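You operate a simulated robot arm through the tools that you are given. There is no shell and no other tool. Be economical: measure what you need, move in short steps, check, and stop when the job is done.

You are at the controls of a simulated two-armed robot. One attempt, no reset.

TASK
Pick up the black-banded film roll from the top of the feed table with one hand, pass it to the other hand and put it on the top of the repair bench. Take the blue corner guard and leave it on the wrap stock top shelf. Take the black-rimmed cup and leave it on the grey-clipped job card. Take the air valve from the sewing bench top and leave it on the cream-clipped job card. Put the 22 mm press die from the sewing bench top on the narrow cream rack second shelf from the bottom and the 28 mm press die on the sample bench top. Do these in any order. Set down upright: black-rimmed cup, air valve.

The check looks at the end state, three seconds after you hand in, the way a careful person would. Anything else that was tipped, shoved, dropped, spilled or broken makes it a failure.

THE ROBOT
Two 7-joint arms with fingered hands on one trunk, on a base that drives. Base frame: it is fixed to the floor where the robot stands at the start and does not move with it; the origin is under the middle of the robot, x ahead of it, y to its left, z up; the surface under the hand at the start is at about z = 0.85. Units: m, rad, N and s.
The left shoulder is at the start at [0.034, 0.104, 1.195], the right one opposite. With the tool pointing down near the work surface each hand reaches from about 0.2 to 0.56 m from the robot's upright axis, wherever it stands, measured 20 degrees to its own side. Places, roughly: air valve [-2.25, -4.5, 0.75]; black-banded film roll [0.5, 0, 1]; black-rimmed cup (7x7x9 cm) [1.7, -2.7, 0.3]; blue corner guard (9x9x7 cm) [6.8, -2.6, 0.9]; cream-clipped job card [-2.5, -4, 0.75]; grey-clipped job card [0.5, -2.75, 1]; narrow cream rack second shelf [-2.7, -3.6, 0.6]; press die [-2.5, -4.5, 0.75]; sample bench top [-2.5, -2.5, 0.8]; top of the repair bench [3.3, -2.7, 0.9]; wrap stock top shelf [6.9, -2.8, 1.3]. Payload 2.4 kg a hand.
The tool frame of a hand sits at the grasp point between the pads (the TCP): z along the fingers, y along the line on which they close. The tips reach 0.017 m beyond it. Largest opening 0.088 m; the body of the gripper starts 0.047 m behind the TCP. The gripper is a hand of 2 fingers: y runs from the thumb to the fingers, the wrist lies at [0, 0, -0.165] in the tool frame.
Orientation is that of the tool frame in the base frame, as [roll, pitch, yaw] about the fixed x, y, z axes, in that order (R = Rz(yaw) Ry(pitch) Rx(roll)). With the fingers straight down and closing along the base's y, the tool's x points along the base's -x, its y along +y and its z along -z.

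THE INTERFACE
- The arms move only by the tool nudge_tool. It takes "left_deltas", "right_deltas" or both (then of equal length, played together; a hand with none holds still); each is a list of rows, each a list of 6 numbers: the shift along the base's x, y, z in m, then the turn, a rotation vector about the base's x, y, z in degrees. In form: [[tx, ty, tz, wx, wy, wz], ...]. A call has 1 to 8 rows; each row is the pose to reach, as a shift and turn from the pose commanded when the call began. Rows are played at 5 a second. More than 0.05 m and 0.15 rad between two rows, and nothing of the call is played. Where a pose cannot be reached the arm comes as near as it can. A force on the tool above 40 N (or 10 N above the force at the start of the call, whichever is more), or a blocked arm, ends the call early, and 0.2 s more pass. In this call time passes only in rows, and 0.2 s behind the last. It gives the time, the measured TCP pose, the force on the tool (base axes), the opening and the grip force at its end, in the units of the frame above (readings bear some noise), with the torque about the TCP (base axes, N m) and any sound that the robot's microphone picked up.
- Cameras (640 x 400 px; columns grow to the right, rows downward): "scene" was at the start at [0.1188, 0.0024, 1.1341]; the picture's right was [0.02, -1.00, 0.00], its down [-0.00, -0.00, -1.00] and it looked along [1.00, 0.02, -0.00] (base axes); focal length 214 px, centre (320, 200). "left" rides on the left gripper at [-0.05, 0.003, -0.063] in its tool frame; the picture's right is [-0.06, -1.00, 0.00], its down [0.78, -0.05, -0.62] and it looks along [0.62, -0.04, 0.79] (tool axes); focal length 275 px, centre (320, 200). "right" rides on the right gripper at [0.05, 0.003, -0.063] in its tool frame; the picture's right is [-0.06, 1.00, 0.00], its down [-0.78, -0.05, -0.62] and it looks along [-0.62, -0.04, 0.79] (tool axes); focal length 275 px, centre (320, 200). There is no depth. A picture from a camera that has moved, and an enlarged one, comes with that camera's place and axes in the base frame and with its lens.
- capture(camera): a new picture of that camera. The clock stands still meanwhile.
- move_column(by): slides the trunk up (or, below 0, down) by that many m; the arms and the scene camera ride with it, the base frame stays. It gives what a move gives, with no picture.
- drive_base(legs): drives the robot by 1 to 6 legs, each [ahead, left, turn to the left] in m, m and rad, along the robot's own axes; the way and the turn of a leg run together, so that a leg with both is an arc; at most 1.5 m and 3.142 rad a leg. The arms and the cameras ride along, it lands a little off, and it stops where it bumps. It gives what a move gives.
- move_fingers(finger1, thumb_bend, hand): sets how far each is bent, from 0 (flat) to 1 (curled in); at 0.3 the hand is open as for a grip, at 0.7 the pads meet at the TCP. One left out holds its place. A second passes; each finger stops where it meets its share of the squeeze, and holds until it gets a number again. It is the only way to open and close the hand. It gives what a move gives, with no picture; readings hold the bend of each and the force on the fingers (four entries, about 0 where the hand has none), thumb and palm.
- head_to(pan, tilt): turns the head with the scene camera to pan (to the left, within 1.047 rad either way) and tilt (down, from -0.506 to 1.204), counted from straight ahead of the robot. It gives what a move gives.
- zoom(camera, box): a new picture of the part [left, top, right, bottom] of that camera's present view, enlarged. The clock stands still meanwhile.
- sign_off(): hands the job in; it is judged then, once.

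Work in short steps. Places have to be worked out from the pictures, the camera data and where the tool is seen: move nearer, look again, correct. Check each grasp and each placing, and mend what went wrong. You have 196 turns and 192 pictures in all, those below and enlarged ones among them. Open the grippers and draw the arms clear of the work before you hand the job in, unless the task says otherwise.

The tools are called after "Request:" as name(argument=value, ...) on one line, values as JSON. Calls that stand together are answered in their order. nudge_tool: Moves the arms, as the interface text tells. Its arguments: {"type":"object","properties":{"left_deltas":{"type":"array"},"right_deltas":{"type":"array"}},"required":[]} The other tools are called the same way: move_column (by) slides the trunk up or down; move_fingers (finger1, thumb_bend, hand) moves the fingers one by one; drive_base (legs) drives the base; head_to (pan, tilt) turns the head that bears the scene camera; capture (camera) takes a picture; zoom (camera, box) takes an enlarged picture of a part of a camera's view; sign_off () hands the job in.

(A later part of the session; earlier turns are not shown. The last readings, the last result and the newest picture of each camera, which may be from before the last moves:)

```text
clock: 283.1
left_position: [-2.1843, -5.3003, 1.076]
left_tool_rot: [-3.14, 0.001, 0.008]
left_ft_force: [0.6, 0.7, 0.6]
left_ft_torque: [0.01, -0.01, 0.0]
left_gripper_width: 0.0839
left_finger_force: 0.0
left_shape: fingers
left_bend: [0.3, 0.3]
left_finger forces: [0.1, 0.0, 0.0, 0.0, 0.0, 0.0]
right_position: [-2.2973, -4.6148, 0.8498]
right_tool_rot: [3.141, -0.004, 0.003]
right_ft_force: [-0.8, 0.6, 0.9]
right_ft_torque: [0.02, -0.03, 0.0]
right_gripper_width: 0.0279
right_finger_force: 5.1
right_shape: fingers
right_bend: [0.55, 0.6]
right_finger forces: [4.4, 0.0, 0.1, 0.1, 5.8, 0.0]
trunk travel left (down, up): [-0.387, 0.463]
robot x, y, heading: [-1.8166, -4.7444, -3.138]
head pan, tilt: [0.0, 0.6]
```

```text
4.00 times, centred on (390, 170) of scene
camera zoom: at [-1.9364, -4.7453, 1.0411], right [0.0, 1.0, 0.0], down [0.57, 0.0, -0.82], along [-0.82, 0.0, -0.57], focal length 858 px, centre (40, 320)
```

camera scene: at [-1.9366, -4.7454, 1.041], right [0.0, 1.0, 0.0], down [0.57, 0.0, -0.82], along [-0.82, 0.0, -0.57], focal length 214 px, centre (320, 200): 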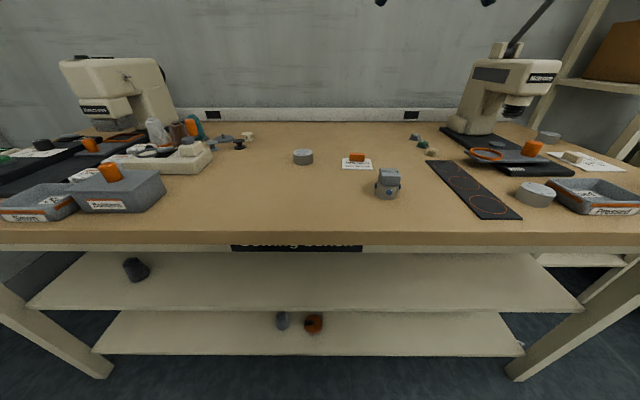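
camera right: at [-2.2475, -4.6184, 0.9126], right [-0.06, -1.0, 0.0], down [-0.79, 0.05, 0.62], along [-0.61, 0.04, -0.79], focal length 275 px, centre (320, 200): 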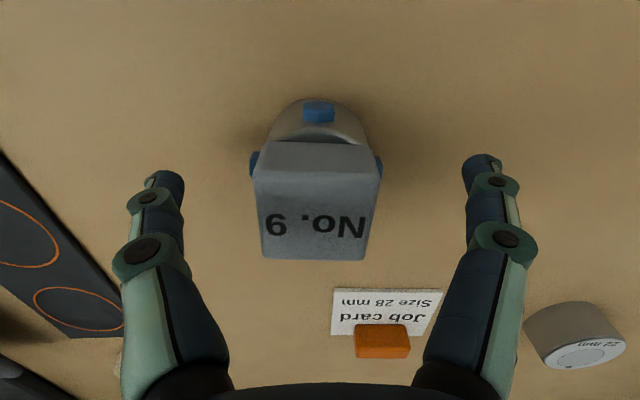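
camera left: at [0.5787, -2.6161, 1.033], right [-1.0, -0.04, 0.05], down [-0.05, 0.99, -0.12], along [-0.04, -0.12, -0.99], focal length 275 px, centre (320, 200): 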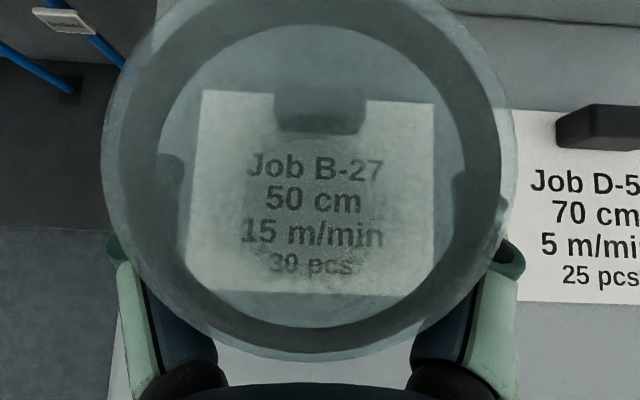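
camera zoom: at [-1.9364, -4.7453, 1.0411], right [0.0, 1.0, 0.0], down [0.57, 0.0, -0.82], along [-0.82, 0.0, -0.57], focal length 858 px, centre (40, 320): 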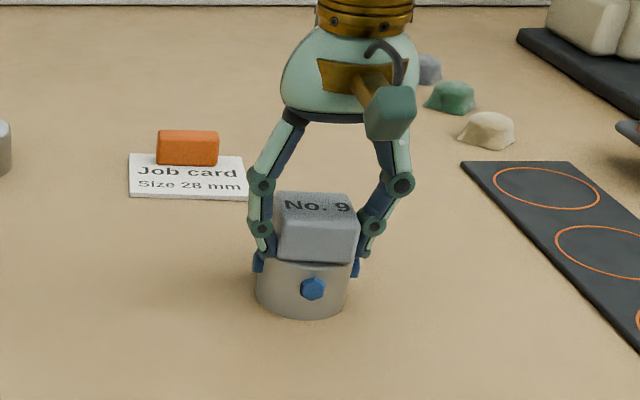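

Good hold on the block; squeeze a bit more and lift.

Request:
move_fingers(hand="right", finger1=0.78, thumb_bend=0.78)

Request:
nudge_tool(right_deltas=[[0, 0, 0.02, 0, 0, 0], [0, 0, 0.05, 0, 0, 0], [0, 0, 0.1, 0, 0, 0], [0, 0, 0.14, 0, 0, 0]])

Request:
capture(camera="scene")

Request:
capture(camera="right")

```text
clock: 284.1
left_position: [-2.1838, -5.2998, 1.0758]
left_tool_rot: [-3.139, 0.002, 0.009]
left_ft_force: [-0.2, -0.7, 0.8]
left_ft_torque: [-0.02, 0.02, 0.03]
left_gripper_width: 0.0841
left_finger_force: 0.1
left_shape: fingers
left_bend: [0.3, 0.3]
left_finger forces: [0.1, 0.0, 0.0, 0.0, 0.0, 0.0]
right_position: [-2.2973, -4.6143, 0.8489]
right_tool_rot: [-3.138, -0.003, 0.003]
right_ft_force: [0.5, 0.3, -0.2]
right_ft_torque: [-0.02, 0.02, -0.01]
right_gripper_width: 0.0268
right_finger_force: 9.0
right_shape: fingers
right_bend: [0.5, 0.68]
right_finger forces: [8.5, 0.1, 0.0, 0.0, 9.8, 0.0]
trunk travel left (down, up): [-0.387, 0.463]
robot x, y, heading: [-1.8163, -4.746, -3.134]
head pan, tilt: [0.0, 0.6]
```

```text
clock: 285.1
left_position: [-2.1843, -5.3007, 1.0769]
left_tool_rot: [-3.14, 0.002, 0.009]
left_ft_force: [0.1, 0.3, 0.2]
left_ft_torque: [0.0, -0.01, 0.02]
left_gripper_width: 0.084
left_finger_force: 0.1
left_shape: fingers
left_bend: [0.3, 0.3]
left_finger forces: [0.0, 0.0, 0.0, 0.1, 0.0, 0.1]
right_position: [-2.2965, -4.6149, 0.9879]
right_tool_rot: [-3.14, -0.006, 0.004]
right_ft_force: [0.0, 0.1, -1.6]
right_ft_torque: [0.0, -0.01, 0.04]
right_gripper_width: 0.027
right_finger_force: 8.9
right_shape: fingers
right_bend: [0.5, 0.68]
right_finger forces: [8.6, 0.0, 0.0, 0.0, 10.4, 0.0]
trunk travel left (down, up): [-0.387, 0.463]
robot x, y, heading: [-1.817, -4.7482, -3.141]
head pan, tilt: [0.0, 0.6]
```

```text
74 pictures are left
camera scene: at [-1.9365, -4.7454, 1.041], right [0.0, 1.0, 0.0], down [0.57, 0.0, -0.82], along [-0.82, 0.0, -0.57], focal length 214 px, centre (320, 200)
```

scene: 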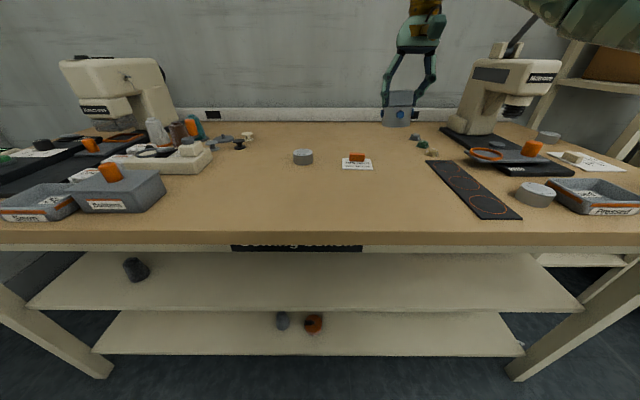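

```text
73 pictures are left
camera right: at [-2.247, -4.6185, 1.0522], right [-0.06, -1.0, 0.0], down [-0.79, 0.05, 0.61], along [-0.61, 0.04, -0.79], focal length 275 px, centre (320, 200)
```

right: 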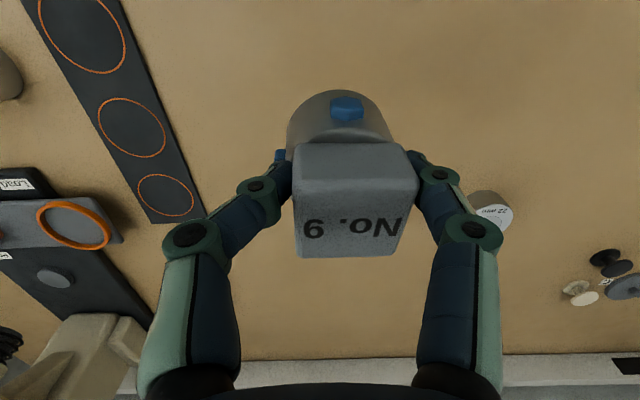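

Valve held upright. I retract the hand toward me, then strafe right 0.55 m to the cream-clipped card.

Request:
nudge_tool(right_deltas=[[0.04, 0, 0.01, 0, 0, 0], [0.08, 0, 0.02, 0, 0, 0], [0.12, 0, 0.03, 0, 0, 0], [0.16, 0, 0.04, 0, 0, 0], [0.18, 0, 0.05, 0, 0, 0]])

Request:
drive_base(legs=[[0, -0.53, 0]])

Request:
capture(camera="scene")

Request:
capture(camera="right")

```text
clock: 286.2
left_position: [-2.1841, -5.301, 1.077]
left_tool_rot: [-3.14, 0.001, 0.008]
left_ft_force: [-0.4, -0.5, -0.1]
left_ft_torque: [-0.04, 0.0, -0.02]
left_gripper_width: 0.0836
left_finger_force: 0.1
left_shape: fingers
left_bend: [0.3, 0.3]
left_finger forces: [0.0, 0.0, 0.0, 0.0, 0.0, 0.0]
right_position: [-2.116, -4.6148, 1.0409]
right_tool_rot: [3.141, -0.003, 0.001]
right_ft_force: [-0.5, 0.5, -1.1]
right_ft_torque: [0.04, -0.05, 0.01]
right_gripper_width: 0.027
right_finger_force: 9.1
right_shape: fingers
right_bend: [0.5, 0.67]
right_finger forces: [8.7, 0.0, 0.1, 0.0, 10.3, 0.1]
trunk travel left (down, up): [-0.387, 0.463]
robot x, y, heading: [-1.8147, -4.747, -3.141]
head pan, tilt: [0.0, 0.6]
```

```text
clock: 289.3
left_position: [-2.1874, -4.7681, 1.0769]
left_tool_rot: [-3.14, 0.003, 0.01]
left_ft_force: [-0.1, 0.4, -0.2]
left_ft_torque: [0.02, -0.01, 0.03]
left_gripper_width: 0.0837
left_finger_force: 0.0
left_shape: fingers
left_bend: [0.3, 0.3]
left_finger forces: [0.0, 0.0, 0.1, 0.0, 0.0, 0.0]
right_position: [-2.1197, -4.0817, 1.0388]
right_tool_rot: [3.14, -0.004, 0.003]
right_ft_force: [0.1, 0.3, -1.7]
right_ft_torque: [-0.03, 0.01, 0.02]
right_gripper_width: 0.0267
right_finger_force: 9.5
right_shape: fingers
right_bend: [0.5, 0.67]
right_finger forces: [8.7, 0.0, 0.1, 0.0, 10.2, 0.0]
trunk travel left (down, up): [-0.387, 0.463]
robot x, y, heading: [-1.8188, -4.2124, -3.135]
head pan, tilt: [0.0, 0.6]
```

```text
72 pictures are left
camera scene: at [-1.939, -4.2125, 1.041], right [-0.01, 1.0, 0.0], down [0.57, 0.0, -0.82], along [-0.82, 0.0, -0.57], focal length 214 px, centre (320, 200)
```

scene: 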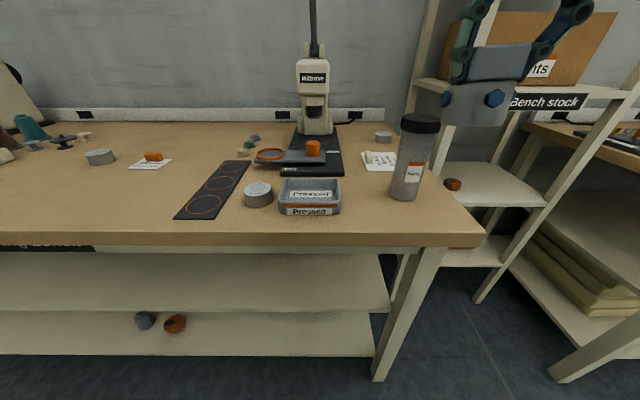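

```text
71 pictures are left
camera right: at [-2.0689, -4.0855, 1.1032], right [-0.06, -1.0, 0.0], down [-0.79, 0.05, 0.62], along [-0.61, 0.04, -0.79], focal length 275 px, centre (320, 200)
```

right: 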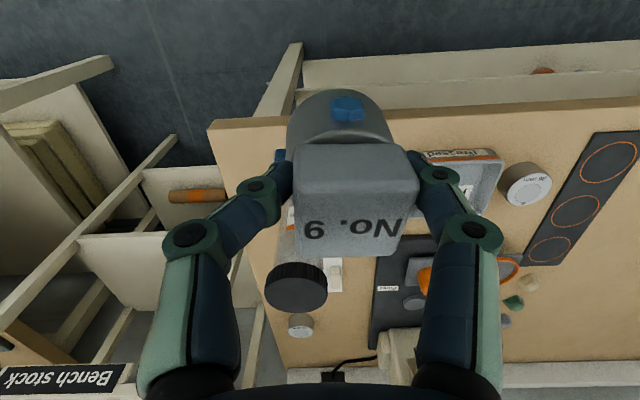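

I need the robot ~0.12 m closer; I look down first to see how much room the base has to the bench.

Request:
head_to(pan=0.0, tilt=1.2)

Request:
capture(camera="scene")

```text
clock: 290.3
left_position: [-2.1863, -4.7675, 1.0778]
left_tool_rot: [-3.139, 0.002, 0.011]
left_ft_force: [0.6, -0.3, -0.4]
left_ft_torque: [-0.01, 0.01, -0.04]
left_gripper_width: 0.0839
left_finger_force: 0.0
left_shape: fingers
left_bend: [0.3, 0.3]
left_finger forces: [0.0, 0.0, 0.1, 0.0, 0.1, 0.0]
right_position: [-2.1183, -4.0825, 1.0398]
right_tool_rot: [-3.141, -0.003, 0.003]
right_ft_force: [0.7, -0.9, -1.2]
right_ft_torque: [0.02, -0.02, 0.01]
right_gripper_width: 0.0265
right_finger_force: 9.7
right_shape: fingers
right_bend: [0.5, 0.67]
right_finger forces: [8.7, 0.0, 0.1, 0.0, 10.2, 0.1]
trunk travel left (down, up): [-0.387, 0.463]
robot x, y, heading: [-1.8215, -4.2113, -3.137]
head pan, tilt: [0.0, 1.201]
```

```text
70 pictures are left
camera scene: at [-1.9066, -4.2125, 0.9965], right [-0.01, 1.0, 0.0], down [0.93, 0.0, -0.36], along [-0.36, 0.0, -0.93], focal length 214 px, centre (320, 200)
```

scene: 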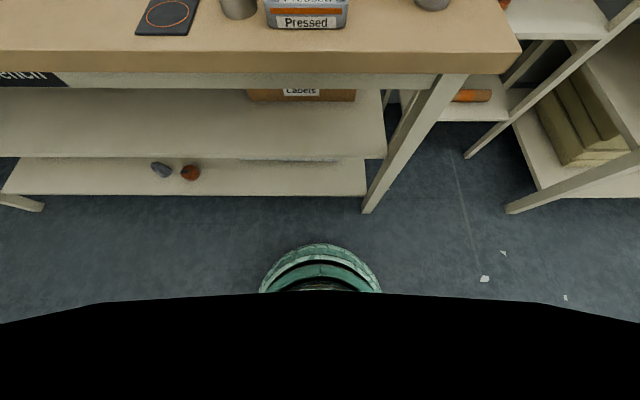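

Base front is about 0.25 m ahead of the axis, leaving ~0.15 m. I drive 0.09 m closer, then extend the arm over the jar toward the card.

Request:
head_to(pan=0.0, tilt=0.5)

Request:
drive_base(legs=[[0.09, 0, 0]])

Request:
nudge_tool(right_deltas=[[-0.04, 0.01, 0.0, 0, 0, 0], [-0.08, 0.02, 0.0, 0, 0, 0], [-0.12, 0.03, 0, 0, 0, 0], [-0.16, 0.04, 0, 0, 0, 0], [-0.2, 0.05, 0, 0, 0, 0], [-0.24, 0.05, 0, 0, 0, 0], [-0.265, 0.05, 0, 0, 0, 0]])

Request:
capture(camera="scene")

Request:
capture(camera="right")

```text
clock: 291.4
left_position: [-2.1864, -4.7676, 1.0774]
left_tool_rot: [-3.141, 0.001, 0.01]
left_ft_force: [-0.7, 0.9, 1.1]
left_ft_torque: [0.02, -0.02, 0.0]
left_gripper_width: 0.0836
left_finger_force: 0.1
left_shape: fingers
left_bend: [0.3, 0.3]
left_finger forces: [0.1, 0.0, 0.0, 0.0, 0.0, 0.1]
right_position: [-2.1185, -4.0824, 1.0395]
right_tool_rot: [3.141, -0.004, 0.003]
right_ft_force: [0.1, 0.7, -1.2]
right_ft_torque: [0.03, 0.0, 0.01]
right_gripper_width: 0.0268
right_finger_force: 8.8
right_shape: fingers
right_bend: [0.5, 0.67]
right_finger forces: [8.7, 0.0, 0.1, 0.1, 10.2, 0.1]
trunk travel left (down, up): [-0.387, 0.463]
robot x, y, heading: [-1.819, -4.2112, -3.137]
head pan, tilt: [0.0, 0.499]
```

```text
clock: 292.5
left_position: [-2.2773, -4.7683, 1.0769]
left_tool_rot: [-3.139, 0.0, 0.01]
left_ft_force: [0.8, 0.8, -0.1]
left_ft_torque: [0.01, 0.0, -0.02]
left_gripper_width: 0.0837
left_finger_force: 0.0
left_shape: fingers
left_bend: [0.3, 0.3]
left_finger forces: [0.0, 0.0, 0.0, 0.0, 0.0, 0.1]
right_position: [-2.2082, -4.0841, 1.0389]
right_tool_rot: [-3.141, -0.007, 0.002]
right_ft_force: [0.2, -0.5, -2.0]
right_ft_torque: [0.01, -0.02, -0.01]
right_gripper_width: 0.0271
right_finger_force: 9.9
right_shape: fingers
right_bend: [0.5, 0.67]
right_finger forces: [8.7, 0.1, 0.0, 0.0, 10.1, 0.0]
trunk travel left (down, up): [-0.387, 0.463]
robot x, y, heading: [-1.9115, -4.2121, -3.132]
head pan, tilt: [0.0, 0.499]
```

```text
clock: 294.1
left_position: [-2.2751, -4.769, 1.076]
left_tool_rot: [-3.139, 0.001, 0.011]
left_ft_force: [0.4, 0.9, 0.2]
left_ft_torque: [-0.03, -0.02, 0.01]
left_gripper_width: 0.0837
left_finger_force: 0.1
left_shape: fingers
left_bend: [0.3, 0.3]
left_finger forces: [0.0, 0.1, 0.0, 0.1, 0.1, 0.1]
right_position: [-2.4667, -4.0297, 1.04]
right_tool_rot: [-3.14, 0.0, 0.007]
right_ft_force: [-0.6, 0.2, -1.6]
right_ft_torque: [0.04, 0.03, 0.01]
right_gripper_width: 0.0269
right_finger_force: 9.3
right_shape: fingers
right_bend: [0.5, 0.67]
right_finger forces: [8.6, 0.0, 0.0, 0.0, 9.9, 0.1]
right hand out of reach, approached as far as the arm can: row 7
trunk travel left (down, up): [-0.387, 0.463]
robot x, y, heading: [-1.907, -4.213, -3.134]
head pan, tilt: [0.0, 0.499]
```

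```text
69 pictures are left
camera scene: at [-2.0315, -4.2131, 1.0501], right [-0.01, 1.0, 0.0], down [0.48, 0.0, -0.88], along [-0.88, 0.0, -0.48], focal length 214 px, centre (320, 200)
```

scene: 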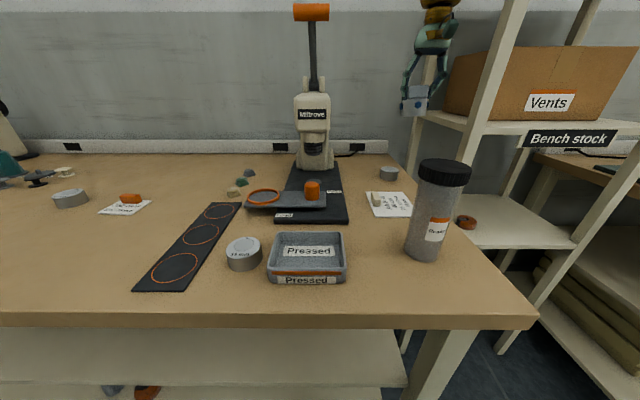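

```text
68 pictures are left
camera right: at [-2.4163, -4.0339, 1.1038], right [-0.05, -1.0, 0.0], down [-0.79, 0.04, 0.62], along [-0.62, 0.04, -0.79], focal length 275 px, centre (320, 200)
```

right: 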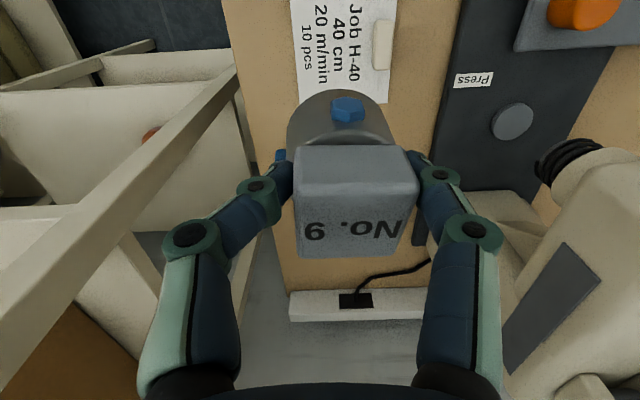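

Card spans x -2.41…-2.52, y -4.10…-4.005 with the clip on its -y side. I edge the base 1.5 cm forward for jar clearance and descend to 2 cm above.

Request:
drive_base(legs=[[0.013, 0, 0]])

Request:
nudge_tool(right_deltas=[[0, 0.003, -0.04, 0, 0, 0], [0, 0.003, -0.08, 0, 0, 0], [0, 0.003, -0.12, 0, 0, 0], [0, 0.003, -0.155, 0, 0, 0]])

Request:
zoom(camera="scene", box=[340, 110, 500, 250])

Request:
capture(camera="right")

```text
clock: 294.9
left_position: [-2.2893, -4.7685, 1.0765]
left_tool_rot: [-3.139, 0.001, 0.01]
left_ft_force: [0.6, -0.5, -0.4]
left_ft_torque: [-0.01, 0.01, -0.01]
left_gripper_width: 0.0838
left_finger_force: 0.1
left_shape: fingers
left_bend: [0.3, 0.3]
left_finger forces: [0.0, 0.0, 0.0, 0.1, 0.0, 0.0]
right_position: [-2.4799, -4.0308, 1.0401]
right_tool_rot: [-3.14, -0.005, 0.004]
right_ft_force: [-0.7, 0.6, -1.8]
right_ft_torque: [-0.02, 0.0, 0.02]
right_gripper_width: 0.027
right_finger_force: 9.3
right_shape: fingers
right_bend: [0.5, 0.67]
right_finger forces: [8.6, 0.0, 0.0, 0.1, 9.7, 0.0]
trunk travel left (down, up): [-0.387, 0.463]
robot x, y, heading: [-1.9214, -4.2124, -3.135]
head pan, tilt: [0.0, 0.499]
```

```text
clock: 295.9
left_position: [-2.2891, -4.7685, 1.0765]
left_tool_rot: [-3.14, 0.001, 0.011]
left_ft_force: [-0.3, -0.2, 0.3]
left_ft_torque: [-0.06, 0.01, -0.01]
left_gripper_width: 0.0839
left_finger_force: 0.1
left_shape: fingers
left_bend: [0.3, 0.3]
left_finger forces: [0.0, 0.1, 0.0, 0.1, 0.0, 0.0]
right_position: [-2.4693, -4.0264, 0.8845]
right_tool_rot: [-3.141, -0.003, 0.004]
right_ft_force: [0.4, -0.5, -1.1]
right_ft_torque: [0.0, -0.01, 0.0]
right_gripper_width: 0.027
right_finger_force: 8.6
right_shape: fingers
right_bend: [0.5, 0.67]
right_finger forces: [8.7, 0.0, 0.0, 0.0, 9.8, 0.0]
right hand out of reach, approached as far as the arm can: row 4
trunk travel left (down, up): [-0.387, 0.463]
robot x, y, heading: [-1.923, -4.2143, -3.131]
head pan, tilt: [0.0, 0.499]
```

```text
2.86 times, centred on (420, 180) of scene
camera zoom: at [-2.0448, -4.2132, 1.0501], right [-0.01, 1.0, 0.0], down [0.48, 0.0, -0.88], along [-0.88, 0.0, -0.48], focal length 613 px, centre (34, 257)
```

zoom: 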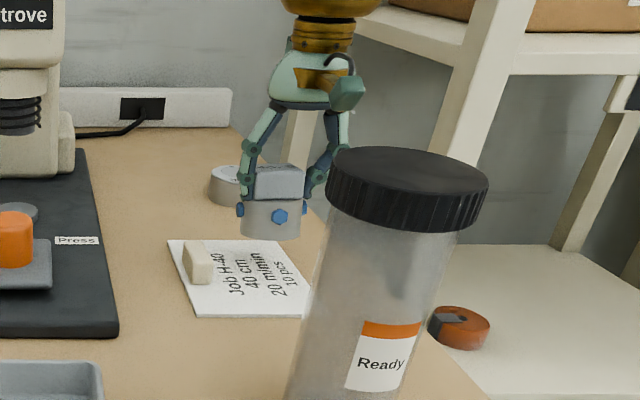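

```text
66 pictures are left
camera right: at [-2.4209, -4.0292, 0.9481], right [-0.06, -1.0, 0.0], down [-0.79, 0.04, 0.62], along [-0.62, 0.04, -0.79], focal length 275 px, centre (320, 200)
```

right: 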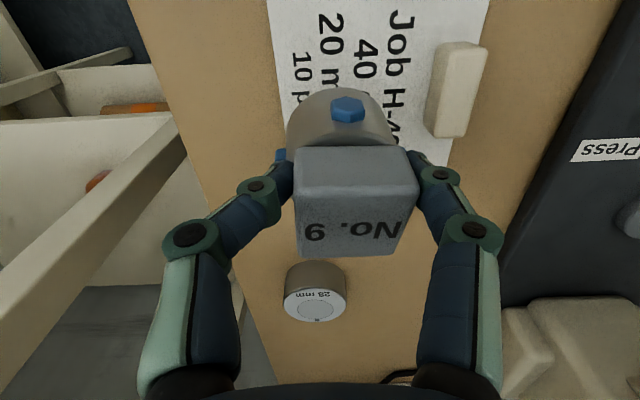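

Valve lies above the card's free area; 28 mm die just behind. I descend the last 3 cm slowly.

Request:
nudge_tool(right_deltas=[[0, 0, -0.01, 0, 0, 0], [0, 0, -0.02, 0, 0, 0], [0, 0, -0.025, 0, 0, 0], [0, 0, -0.029, 0, 0, 0], [0, 0, -0.032, 0, 0, 0]])

Request:
capture(camera="right")

Request:
zoom(camera="scene", box=[340, 110, 500, 250])

```text
clock: 297.1
left_position: [-2.2898, -4.7695, 1.0763]
left_tool_rot: [-3.14, -0.001, 0.009]
left_ft_force: [0.8, 0.8, 0.8]
left_ft_torque: [0.0, -0.01, -0.03]
left_gripper_width: 0.0836
left_finger_force: 0.2
left_shape: fingers
left_bend: [0.3, 0.3]
left_finger forces: [0.0, 0.0, 0.0, 0.0, 0.0, 0.0]
right_position: [-2.4619, -4.0248, 0.8554]
right_tool_rot: [-3.141, -0.003, 0.004]
right_ft_force: [-0.1, 0.5, -1.3]
right_ft_torque: [0.02, -0.01, -0.01]
right_gripper_width: 0.027
right_finger_force: 9.3
right_shape: fingers
right_bend: [0.5, 0.67]
right_finger forces: [8.6, 0.0, 0.1, 0.1, 10.0, 0.0]
right hand out of reach, approached as far as the arm can: row 2, 3, 4, 5
trunk travel left (down, up): [-0.387, 0.463]
robot x, y, heading: [-1.9202, -4.2128, -3.144]
head pan, tilt: [0.0, 0.499]
```

```text
65 pictures are left
camera right: at [-2.4121, -4.0287, 0.9194], right [-0.06, -1.0, 0.0], down [-0.79, 0.04, 0.62], along [-0.61, 0.04, -0.79], focal length 275 px, centre (320, 200)
```

right: 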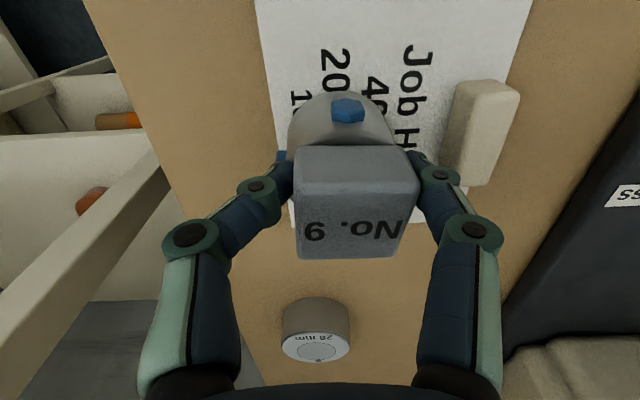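

```text
2.86 times, centred on (420, 180) of scene
camera zoom: at [-2.0446, -4.2133, 1.0501], right [-0.01, 1.0, 0.0], down [0.48, 0.0, -0.88], along [-0.88, 0.0, -0.48], focal length 613 px, centre (34, 257)
```

zoom: 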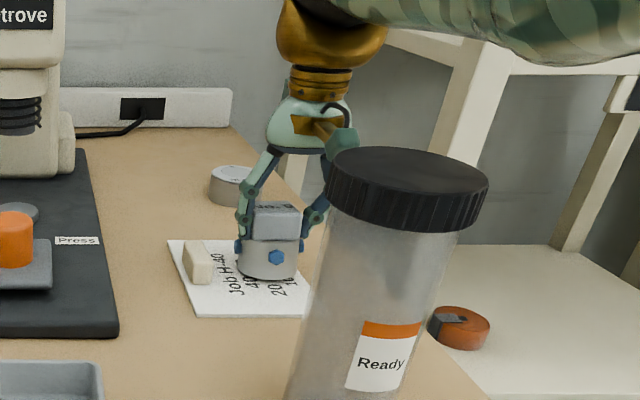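

Nearly touching. I use the trunk for the final straight millimetres.

Request:
move_column(by=-0.004)

Request:
move_column(by=-0.002)

```text
clock: 297.6
left_position: [-2.2878, -4.7685, 1.0734]
left_tool_rot: [-3.139, 0.001, 0.011]
left_ft_force: [0.2, 0.1, -0.5]
left_ft_torque: [-0.01, -0.02, 0.01]
left_gripper_width: 0.0838
left_finger_force: 0.1
left_shape: fingers
left_bend: [0.3, 0.3]
left_finger forces: [0.0, 0.0, 0.0, 0.1, 0.1, 0.0]
right_position: [-2.4615, -4.0255, 0.8517]
right_tool_rot: [3.141, -0.004, 0.003]
right_ft_force: [0.9, 0.1, 0.4]
right_ft_torque: [-0.11, 0.03, 0.05]
right_gripper_width: 0.0267
right_finger_force: 9.1
right_shape: fingers
right_bend: [0.5, 0.68]
right_finger forces: [8.5, 0.0, 0.0, 0.0, 10.1, 0.0]
trunk travel left (down, up): [-0.383, 0.467]
robot x, y, heading: [-1.9219, -4.2132, -3.138]
head pan, tilt: [0.0, 0.499]
```

```text
clock: 298.1
left_position: [-2.2888, -4.7683, 1.072]
left_tool_rot: [-3.139, 0.0, 0.01]
left_ft_force: [0.1, 0.1, -0.2]
left_ft_torque: [-0.02, -0.03, -0.03]
left_gripper_width: 0.0838
left_finger_force: 0.1
left_shape: fingers
left_bend: [0.3, 0.3]
left_finger forces: [0.1, 0.1, 0.0, 0.0, 0.0, 0.0]
right_position: [-2.4614, -4.0251, 0.8516]
right_tool_rot: [3.141, -0.001, 0.004]
right_ft_force: [1.0, 2.2, 6.0]
right_ft_torque: [-0.16, -0.01, 0.02]
right_gripper_width: 0.0269
right_finger_force: 11.1
right_shape: fingers
right_bend: [0.5, 0.68]
right_finger forces: [9.3, 0.1, 0.1, 0.0, 12.7, 0.1]
trunk travel left (down, up): [-0.381, 0.469]
robot x, y, heading: [-1.9232, -4.2116, -3.14]
head pan, tilt: [0.0, 0.499]
```

Contact at 6 N. Open gently in two stages, then lift straight up by the trunk.

Request:
move_fingers(hand="right", finger1=0.47, thumb_bend=0.6)

Request:
move_fingers(hand="right", finger1=0.3, thumb_bend=0.3)

Request:
move_column(by=0.15)

Request:
capture(camera="right")

```text
clock: 299.1
left_position: [-2.288, -4.7695, 1.07]
left_tool_rot: [-3.141, 0.001, 0.011]
left_ft_force: [-0.6, 0.1, 0.3]
left_ft_torque: [-0.01, -0.01, 0.03]
left_gripper_width: 0.084
left_finger_force: 0.0
left_shape: fingers
left_bend: [0.3, 0.3]
left_finger forces: [0.0, 0.1, 0.0, 0.0, 0.1, 0.0]
right_position: [-2.4623, -4.0245, 0.8504]
right_tool_rot: [-3.141, -0.005, 0.007]
right_ft_force: [-0.2, -1.0, -0.6]
right_ft_torque: [0.0, 0.0, 0.0]
right_gripper_width: 0.0338
right_finger_force: 0.1
right_shape: fingers
right_bend: [0.46, 0.6]
right_finger forces: [0.7, 0.0, 0.1, 0.0, 0.4, 0.1]
trunk travel left (down, up): [-0.381, 0.469]
robot x, y, heading: [-1.9234, -4.209, -3.133]
head pan, tilt: [0.0, 0.499]
```

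```text
clock: 300.1
left_position: [-2.2882, -4.7687, 1.0717]
left_tool_rot: [-3.141, 0.002, 0.01]
left_ft_force: [-0.3, 0.1, -0.3]
left_ft_torque: [0.01, 0.01, 0.01]
left_gripper_width: 0.0839
left_finger_force: 0.2
left_shape: fingers
left_bend: [0.3, 0.3]
left_finger forces: [0.1, 0.1, 0.0, 0.1, 0.0, 0.0]
right_position: [-2.4604, -4.0266, 0.8494]
right_tool_rot: [3.141, -0.002, 0.005]
right_ft_force: [-0.1, 0.2, 0.3]
right_ft_torque: [-0.01, 0.0, -0.02]
right_gripper_width: 0.0834
right_finger_force: 0.2
right_shape: fingers
right_bend: [0.3, 0.3]
right_finger forces: [0.1, 0.0, 0.0, 0.0, 0.1, 0.0]
trunk travel left (down, up): [-0.381, 0.469]
robot x, y, heading: [-1.9213, -4.2133, -3.138]
head pan, tilt: [0.0, 0.499]
```

```text
clock: 301.9
left_position: [-2.29, -4.7686, 1.2219]
left_tool_rot: [-3.139, 0.002, 0.01]
left_ft_force: [0.4, -0.4, -0.1]
left_ft_torque: [0.0, -0.01, -0.03]
left_gripper_width: 0.0838
left_finger_force: 0.1
left_shape: fingers
left_bend: [0.3, 0.3]
left_finger forces: [0.0, 0.0, 0.1, 0.0, 0.0, 0.0]
right_position: [-2.4617, -4.0254, 1.0172]
right_tool_rot: [-3.14, 0.027, 0.005]
right_ft_force: [0.5, -0.7, 0.1]
right_ft_torque: [0.01, -0.02, -0.03]
right_gripper_width: 0.0836
right_finger_force: 0.1
right_shape: fingers
right_bend: [0.3, 0.3]
right_finger forces: [0.1, 0.1, 0.0, 0.0, 0.1, 0.1]
trunk travel left (down, up): [-0.531, 0.319]
robot x, y, heading: [-1.9242, -4.2135, -3.135]
head pan, tilt: [0.0, 0.499]
```

```text
63 pictures are left
camera right: at [-2.4106, -4.0286, 1.0794], right [-0.06, -1.0, 0.0], down [-0.77, 0.04, 0.64], along [-0.64, 0.04, -0.77], focal length 275 px, centre (320, 200)
```

right: 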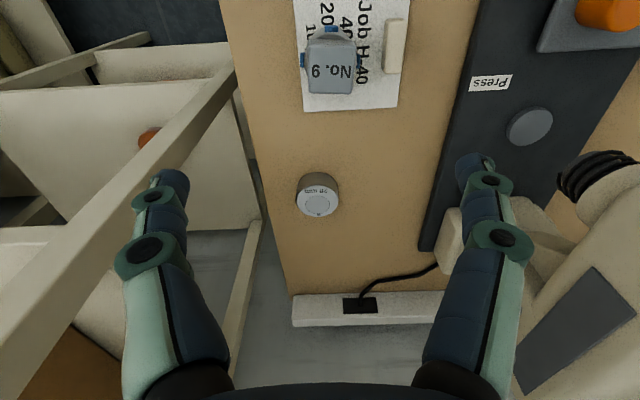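

The valve stands upright on the card. The 28 mm die at ≈(-2.63, -4.013) is far back; with the base 6 cm closer and the hand pitched ~40° forward it should be reachable over the jar. I pitch the right hand first, high above everything.

Request:
nudge_tool(right_deltas=[[0, 0, 0.01, 0, 6.67, 0], [0, 0, 0.02, 0, 13.33, 0], [0, 0, 0.03, 0, 20, 0], [0, 0, 0.04, 0, 26.67, 0], [0, 0, 0.04, 0, 33.33, 0], [0, 0, 0.04, 0, 40, 0]])

Request:
drive_base(legs=[[0.055, 0.03, 0]])

Request:
capture(camera="right")

Request:
capture(camera="scene")

```text
clock: 303.3
left_position: [-2.2878, -4.7685, 1.2206]
left_tool_rot: [-3.14, 0.001, 0.01]
left_ft_force: [0.6, 0.4, 0.0]
left_ft_torque: [-0.04, 0.02, 0.0]
left_gripper_width: 0.0837
left_finger_force: 0.0
left_shape: fingers
left_bend: [0.3, 0.3]
left_finger forces: [0.0, 0.0, 0.1, 0.0, 0.0, 0.1]
right_position: [-2.4624, -4.0254, 1.0584]
right_tool_rot: [-3.136, 0.727, 0.005]
right_ft_force: [-0.2, 0.8, 0.4]
right_ft_torque: [0.03, 0.02, -0.01]
right_gripper_width: 0.0835
right_finger_force: 0.1
right_shape: fingers
right_bend: [0.3, 0.3]
right_finger forces: [0.1, 0.1, 0.1, 0.1, 0.1, 0.1]
trunk travel left (down, up): [-0.531, 0.319]
robot x, y, heading: [-1.9237, -4.2144, -3.139]
head pan, tilt: [0.0, 0.499]
```

```text
clock: 304.2
left_position: [-2.3441, -4.7993, 1.219]
left_tool_rot: [-3.139, 0.0, 0.012]
left_ft_force: [-1.5, -0.3, 0.0]
left_ft_torque: [0.02, -0.01, 0.03]
left_gripper_width: 0.084
left_finger_force: 0.1
left_shape: fingers
left_bend: [0.3, 0.3]
left_finger forces: [0.0, 0.0, 0.1, 0.0, 0.1, 0.1]
right_position: [-2.5177, -4.0565, 1.0584]
right_tool_rot: [-3.137, 0.725, 0.007]
right_ft_force: [1.0, 1.0, -0.5]
right_ft_torque: [-0.03, -0.03, -0.01]
right_gripper_width: 0.0833
right_finger_force: 0.1
right_shape: fingers
right_bend: [0.3, 0.3]
right_finger forces: [0.1, 0.1, 0.1, 0.1, 0.1, 0.0]
trunk travel left (down, up): [-0.531, 0.319]
robot x, y, heading: [-1.9732, -4.2466, -3.136]
head pan, tilt: [0.0, 0.499]
```

```text
62 pictures are left
camera right: at [-2.4385, -4.0592, 1.0717], right [-0.04, -1.0, 0.04], down [-0.18, 0.04, 0.98], along [-0.98, 0.04, -0.18], focal length 275 px, centre (320, 200)
```

right: 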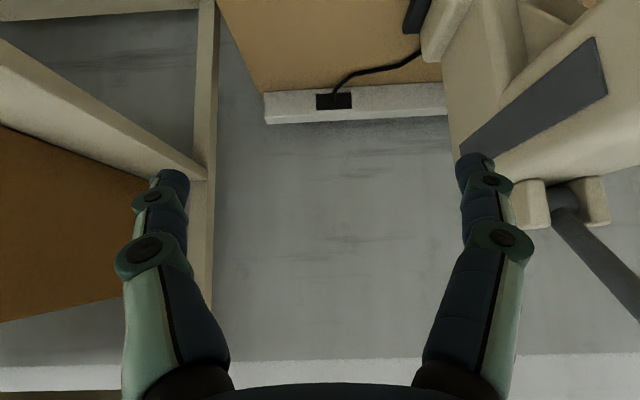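

```text
61 pictures are left
camera scene: at [-2.0975, -4.2441, 1.1949], right [-0.01, 1.0, 0.0], down [0.48, 0.0, -0.88], along [-0.88, 0.0, -0.48], focal length 214 px, centre (320, 200)
```

scene: 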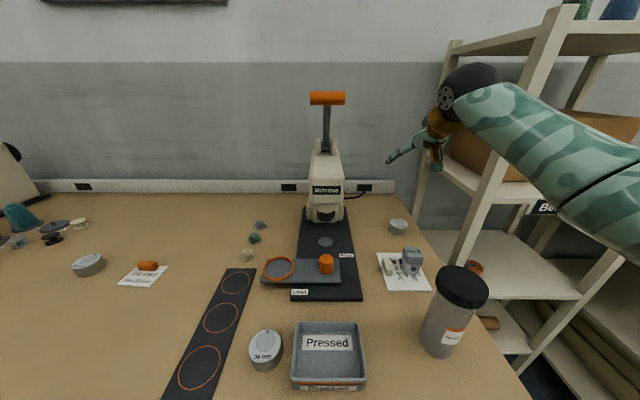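

Direct approach would pass the forearm just over the jar. Better: turn the robot ~0.5 rad left and yaw the hand right so the arm passes between jar and press. First back up and turn.

Request:
drive_base(legs=[[-0.3, 0, 0], [0, 0, 0.5]])

Request:
nudge_tool(right_deltas=[[0.018, 0.0405, 0, 0, 0, -8], [0.036, 0.081, 0, 0, 0, -16], [0.054, 0.1215, 0, 0, 0, -24], [0.072, 0.162, 0, 0, 0, -32], [0.09, 0.2025, 0, 0, 0, -40], [0.108, 0.243, 0, 0, 0, -48], [0.126, 0.2835, 0, 0, 0, -54], [0.142, 0.324, 0, 0, 0, -58]])

Request:
capture(camera="scene")

```text
clock: 307.7
left_position: [-1.7348, -4.9051, 1.22]
left_tool_rot: [-3.139, 0.002, 0.515]
left_ft_force: [0.1, 0.6, 0.5]
left_ft_torque: [0.0, 0.01, -0.03]
left_gripper_width: 0.0838
left_finger_force: 0.1
left_shape: fingers
left_bend: [0.3, 0.3]
left_finger forces: [0.0, 0.1, 0.0, 0.0, 0.0, 0.0]
right_position: [-2.2445, -4.3363, 1.0579]
right_tool_rot: [-3.136, 0.725, 0.509]
right_ft_force: [0.2, 0.2, -0.4]
right_ft_torque: [0.0, 0.0, 0.01]
right_gripper_width: 0.0836
right_finger_force: 0.1
right_shape: fingers
right_bend: [0.3, 0.3]
right_finger forces: [0.0, 0.0, 0.0, 0.0, 0.0, 0.1]
trunk travel left (down, up): [-0.531, 0.319]
robot x, y, heading: [-1.6838, -4.2422, -2.636]
head pan, tilt: [0.0, 0.499]
```

```text
clock: 309.5
left_position: [-1.7344, -4.9037, 1.221]
left_tool_rot: [-3.139, 0.002, 0.512]
left_ft_force: [-0.2, -0.3, 0.7]
left_ft_torque: [0.02, -0.01, 0.01]
left_gripper_width: 0.0838
left_finger_force: 0.1
left_shape: fingers
left_bend: [0.3, 0.3]
left_finger forces: [0.1, 0.0, 0.1, 0.0, 0.0, 0.1]
right_position: [-2.1008, -4.0132, 1.0594]
right_tool_rot: [-3.137, 0.726, -0.503]
right_ft_force: [-0.9, 0.0, -0.4]
right_ft_torque: [-0.02, -0.01, 0.02]
right_gripper_width: 0.0838
right_finger_force: 0.1
right_shape: fingers
right_bend: [0.3, 0.3]
right_finger forces: [0.1, 0.0, 0.0, 0.0, 0.0, 0.0]
trunk travel left (down, up): [-0.531, 0.319]
robot x, y, heading: [-1.6794, -4.2446, -2.633]
head pan, tilt: [0.0, 0.499]
```

```text
60 pictures are left
camera scene: at [-1.7853, -4.2984, 1.1951], right [-0.49, 0.87, 0.0], down [0.42, 0.23, -0.88], along [-0.77, -0.43, -0.48], focal length 214 px, centre (320, 200)
```

scene: 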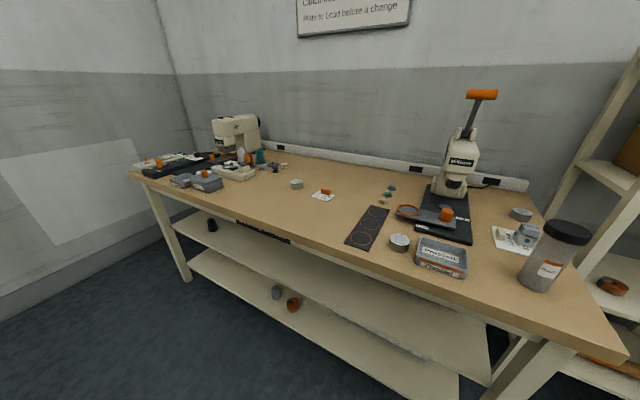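

Now drive diagonally to the bench; the hand arrives above the space between jar and press at z≈1.06.

Request:
drive_base(legs=[[0.287, -0.067, 0]])

Request:
move_column(by=-0.1)

Request:
capture(camera="scene")

Request:
capture(camera="right")

```text
clock: 311.5
left_position: [-2.0181, -4.9833, 1.2191]
left_tool_rot: [-3.141, 0.002, 0.513]
left_ft_force: [0.3, 0.2, 0.9]
left_ft_torque: [-0.03, 0.0, 0.0]
left_gripper_width: 0.0839
left_finger_force: 0.0
left_shape: fingers
left_bend: [0.3, 0.3]
left_finger forces: [0.1, 0.0, 0.0, 0.0, 0.0, 0.0]
right_position: [-2.3837, -4.0908, 1.058]
right_tool_rot: [-3.135, 0.725, -0.501]
right_ft_force: [0.6, -0.3, -0.1]
right_ft_torque: [-0.02, 0.0, 0.02]
right_gripper_width: 0.0837
right_finger_force: 0.1
right_shape: fingers
right_bend: [0.3, 0.3]
right_finger forces: [0.0, 0.0, 0.1, 0.1, 0.0, 0.0]
trunk travel left (down, up): [-0.531, 0.319]
robot x, y, heading: [-1.9606, -4.3226, -2.634]
head pan, tilt: [0.0, 0.499]
```

```text
clock: 312.8
left_position: [-2.0156, -4.9844, 1.1206]
left_tool_rot: [-3.14, 0.002, 0.513]
left_ft_force: [0.0, 0.4, -0.5]
left_ft_torque: [-0.03, 0.03, -0.02]
left_gripper_width: 0.0836
left_finger_force: 0.0
left_shape: fingers
left_bend: [0.3, 0.3]
left_finger forces: [0.0, 0.0, 0.0, 0.0, 0.0, 0.0]
right_position: [-2.3844, -4.0916, 0.9591]
right_tool_rot: [-3.137, 0.728, -0.502]
right_ft_force: [0.3, -0.1, -0.5]
right_ft_torque: [0.01, -0.01, -0.01]
right_gripper_width: 0.0835
right_finger_force: 0.0
right_shape: fingers
right_bend: [0.3, 0.3]
right_finger forces: [0.1, 0.1, 0.1, 0.0, 0.0, 0.1]
trunk travel left (down, up): [-0.431, 0.419]
robot x, y, heading: [-1.964, -4.3183, -2.634]
head pan, tilt: [0.0, 0.499]
```

```text
59 pictures are left
camera scene: at [-2.0693, -4.3787, 1.0945], right [-0.49, 0.87, 0.0], down [0.42, 0.23, -0.88], along [-0.77, -0.43, -0.48], focal length 214 px, centre (320, 200)
```

scene: 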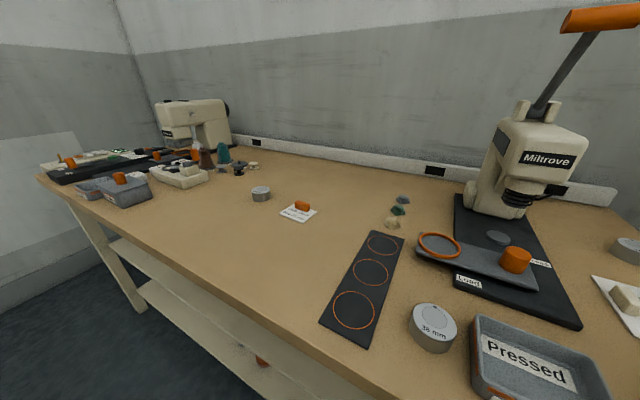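

```text
58 pictures are left
camera right: at [-2.3157, -4.1332, 0.9733], right [-0.52, -0.85, 0.04], down [-0.13, 0.12, 0.98], along [-0.84, 0.51, -0.18], focal length 275 px, centre (320, 200)
```

right: 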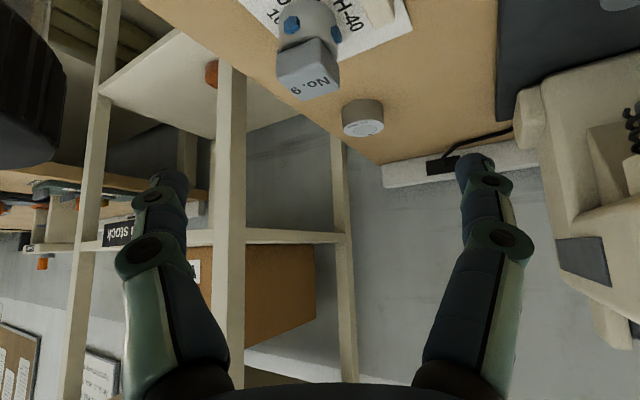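

Die at ≈(-2.622, -4.013). The fingertips are near the jar's lid height, so I first lift 3–4 cm, move away from the jar, then forward over the valve to above the die.

Request:
nudge_tool(right_deltas=[[0, -0.01, 0.035, 0, 0, 0], [-0.04, -0.01, 0.045, 0, 0, 0], [-0.08, 0.0, 0.045, 0, 0, 0], [-0.12, 0.02, 0.045, 0, 0, 0], [-0.16, 0.04, 0.04, 0, 0, 0], [-0.2, 0.06, 0.02, 0, 0, 0], [-0.235, 0.077, 0.0, 0, 0, 0]])

Request:
capture(camera="right")

Request:
head_to(pan=-0.5, tilt=0.5)

Request:
capture(camera="scene")

```text
clock: 314.4
left_position: [-2.0172, -4.983, 1.1206]
left_tool_rot: [-3.139, 0.002, 0.515]
left_ft_force: [-0.6, 0.0, -0.8]
left_ft_torque: [0.03, 0.02, -0.01]
left_gripper_width: 0.0837
left_finger_force: 0.1
left_shape: fingers
left_bend: [0.3, 0.3]
left_finger forces: [0.1, 0.0, 0.0, 0.0, 0.0, 0.0]
right_position: [-2.6186, -4.0168, 0.959]
right_tool_rot: [-3.137, 0.728, -0.499]
right_ft_force: [-0.5, 0.6, 0.2]
right_ft_torque: [-0.06, 0.0, -0.02]
right_gripper_width: 0.0837
right_finger_force: 0.1
right_shape: fingers
right_bend: [0.3, 0.3]
right_finger forces: [0.0, 0.0, 0.0, 0.0, 0.0, 0.1]
trunk travel left (down, up): [-0.431, 0.419]
robot x, y, heading: [-1.9636, -4.3201, -2.631]
head pan, tilt: [0.0, 0.499]
```

```text
57 pictures are left
camera right: at [-2.5504, -4.0575, 0.9737], right [-0.52, -0.85, 0.04], down [-0.13, 0.12, 0.98], along [-0.84, 0.51, -0.18], focal length 275 px, centre (320, 200)
```

right: 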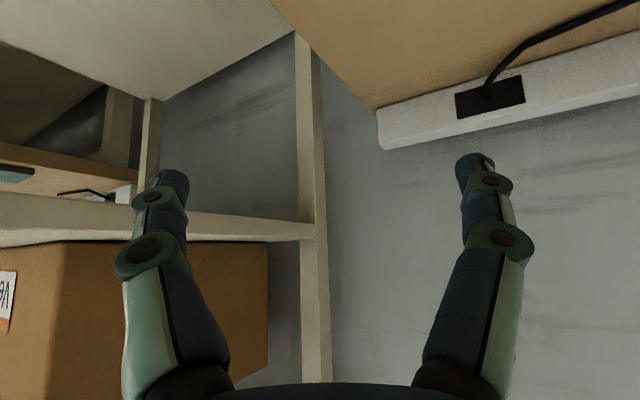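

```text
clock: 315.4
left_position: [-2.0166, -4.984, 1.1198]
left_tool_rot: [-3.139, 0.002, 0.514]
left_ft_force: [0.4, -0.2, -0.1]
left_ft_torque: [0.02, -0.03, 0.01]
left_gripper_width: 0.0837
left_finger_force: 0.0
left_shape: fingers
left_bend: [0.3, 0.3]
left_finger forces: [0.0, 0.0, 0.0, 0.0, 0.0, 0.0]
right_position: [-2.6174, -4.0157, 0.9591]
right_tool_rot: [-3.136, 0.724, -0.503]
right_ft_force: [0.0, 0.5, 0.4]
right_ft_torque: [0.01, 0.0, 0.01]
right_gripper_width: 0.0835
right_finger_force: 0.1
right_shape: fingers
right_bend: [0.3, 0.3]
right_finger forces: [0.0, 0.0, 0.1, 0.0, 0.1, 0.0]
trunk travel left (down, up): [-0.431, 0.419]
robot x, y, heading: [-1.9612, -4.3209, -2.634]
head pan, tilt: [-0.499, 0.499]
```

```text
56 pictures are left
camera scene: at [-2.0809, -4.3354, 1.0944], right [-0.01, 1.0, 0.0], down [0.48, 0.0, -0.88], along [-0.88, -0.01, -0.48], focal length 214 px, centre (320, 200)
```

scene: 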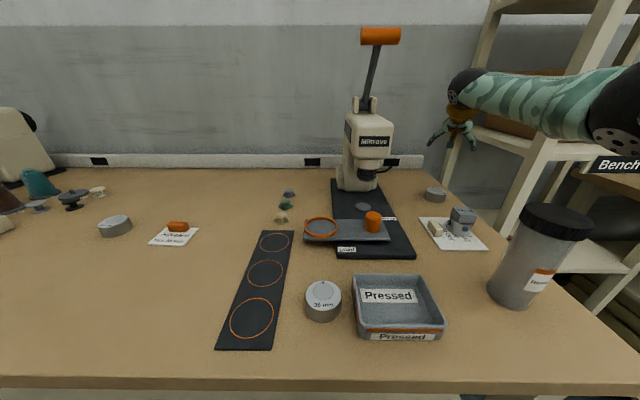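

The hand is above the die. I descend with the arm (~9.7 cm) so the elbow straightens away from the jar, then check.

Request:
nudge_tool(right_deltas=[[-0.003, 0, -0.03, 0, 0, 0], [-0.006, 0.002, -0.06, 0, 0, 0], [-0.006, 0.002, -0.085, 0, 0, 0], [-0.006, 0.002, -0.097, 0, 0, 0]])

Request:
capture(camera="scene")

Request:
capture(camera="right")

```text
clock: 316.4
left_position: [-2.0173, -4.9856, 1.1202]
left_tool_rot: [-3.14, 0.001, 0.514]
left_ft_force: [-0.3, -0.6, 0.1]
left_ft_torque: [0.01, 0.04, 0.03]
left_gripper_width: 0.0838
left_finger_force: 0.0
left_shape: fingers
left_bend: [0.3, 0.3]
left_finger forces: [0.1, 0.1, 0.0, 0.0, 0.0, 0.0]
right_position: [-2.6245, -4.0128, 0.8613]
right_tool_rot: [-3.136, 0.727, -0.502]
right_ft_force: [-1.1, 0.2, -0.5]
right_ft_torque: [0.01, -0.01, 0.01]
right_gripper_width: 0.0837
right_finger_force: 0.0
right_shape: fingers
right_bend: [0.3, 0.3]
right_finger forces: [0.0, 0.1, 0.1, 0.0, 0.0, 0.0]
trunk travel left (down, up): [-0.431, 0.419]
robot x, y, heading: [-1.9638, -4.3233, -2.637]
head pan, tilt: [-0.499, 0.499]
```

```text
55 pictures are left
camera scene: at [-2.0809, -4.3353, 1.0944], right [-0.01, 1.0, 0.0], down [0.48, 0.0, -0.88], along [-0.88, -0.01, -0.48], focal length 214 px, centre (320, 200)
```

scene: 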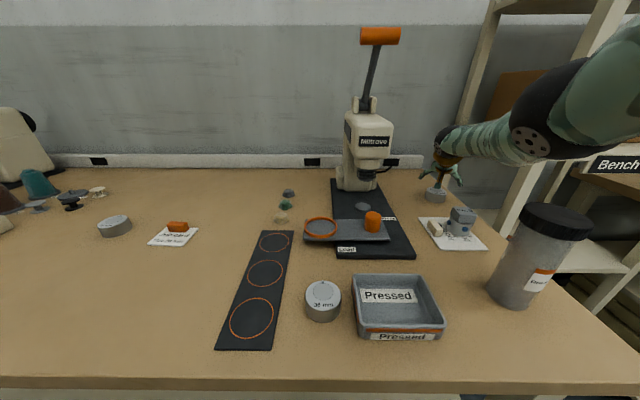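

```text
54 pictures are left
camera right: at [-2.5563, -4.0545, 0.876], right [-0.52, -0.85, 0.04], down [-0.13, 0.12, 0.98], along [-0.84, 0.51, -0.18], focal length 275 px, centre (320, 200)
```

right: 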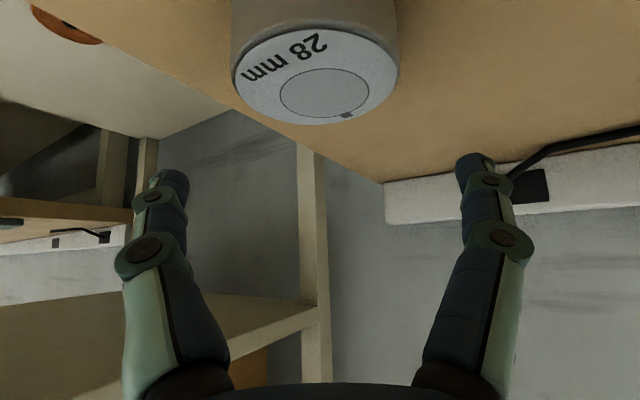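

Centred over the die. I descend 3.5 cm to straddle it.

Request:
nudge_tool(right_deltas=[[0, 0, -0.015, 0, 0, 0], [0, 0, -0.028, 0, 0, 0], [0, 0, -0.036, 0, 0, 0]])

Request:
capture(camera="right")

Request:
zoom(camera="scene", box=[400, 120, 600, 260])

```text
clock: 317.2
left_position: [-2.0182, -4.9838, 1.1198]
left_tool_rot: [-3.138, 0.002, 0.513]
left_ft_force: [0.0, 0.0, -0.1]
left_ft_torque: [0.0, -0.01, -0.01]
left_gripper_width: 0.0837
left_finger_force: 0.2
left_shape: fingers
left_bend: [0.3, 0.3]
left_finger forces: [0.0, 0.1, 0.1, 0.1, 0.0, 0.1]
right_position: [-2.6107, -4.0167, 0.8286]
right_tool_rot: [-3.137, 0.729, -0.504]
right_ft_force: [0.3, 0.0, 0.0]
right_ft_torque: [-0.02, 0.01, 0.01]
right_gripper_width: 0.0836
right_finger_force: 0.1
right_shape: fingers
right_bend: [0.3, 0.3]
right_finger forces: [0.0, 0.0, 0.1, 0.0, 0.0, 0.0]
right hand out of reach, approached as far as the arm can: row 1, 2, 3
trunk travel left (down, up): [-0.431, 0.419]
robot x, y, heading: [-1.9624, -4.3206, -2.634]
head pan, tilt: [-0.499, 0.499]
```

```text
53 pictures are left
camera right: at [-2.5451, -4.0585, 0.8431], right [-0.52, -0.85, 0.04], down [-0.13, 0.12, 0.98], along [-0.84, 0.51, -0.18], focal length 275 px, centre (320, 200)
```

right: 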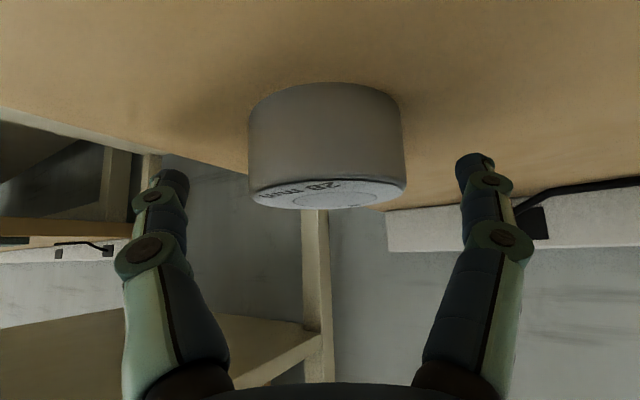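

```text
2.86 times, centred on (500, 190) of scene
camera zoom: at [-2.081, -4.3356, 1.0944], right [-0.01, 1.0, 0.0], down [0.48, 0.0, -0.88], along [-0.88, -0.01, -0.48], focal length 613 px, centre (-194, 229)
```

zoom: 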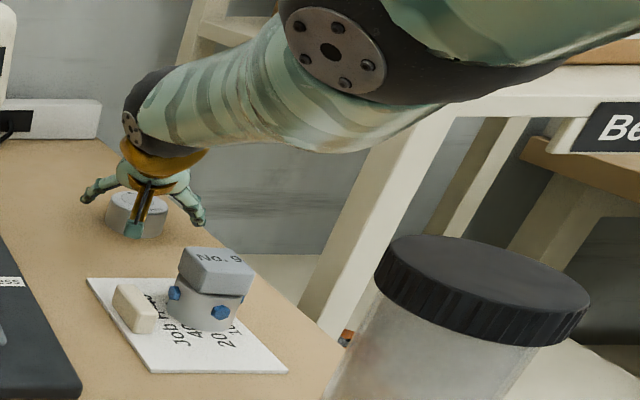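

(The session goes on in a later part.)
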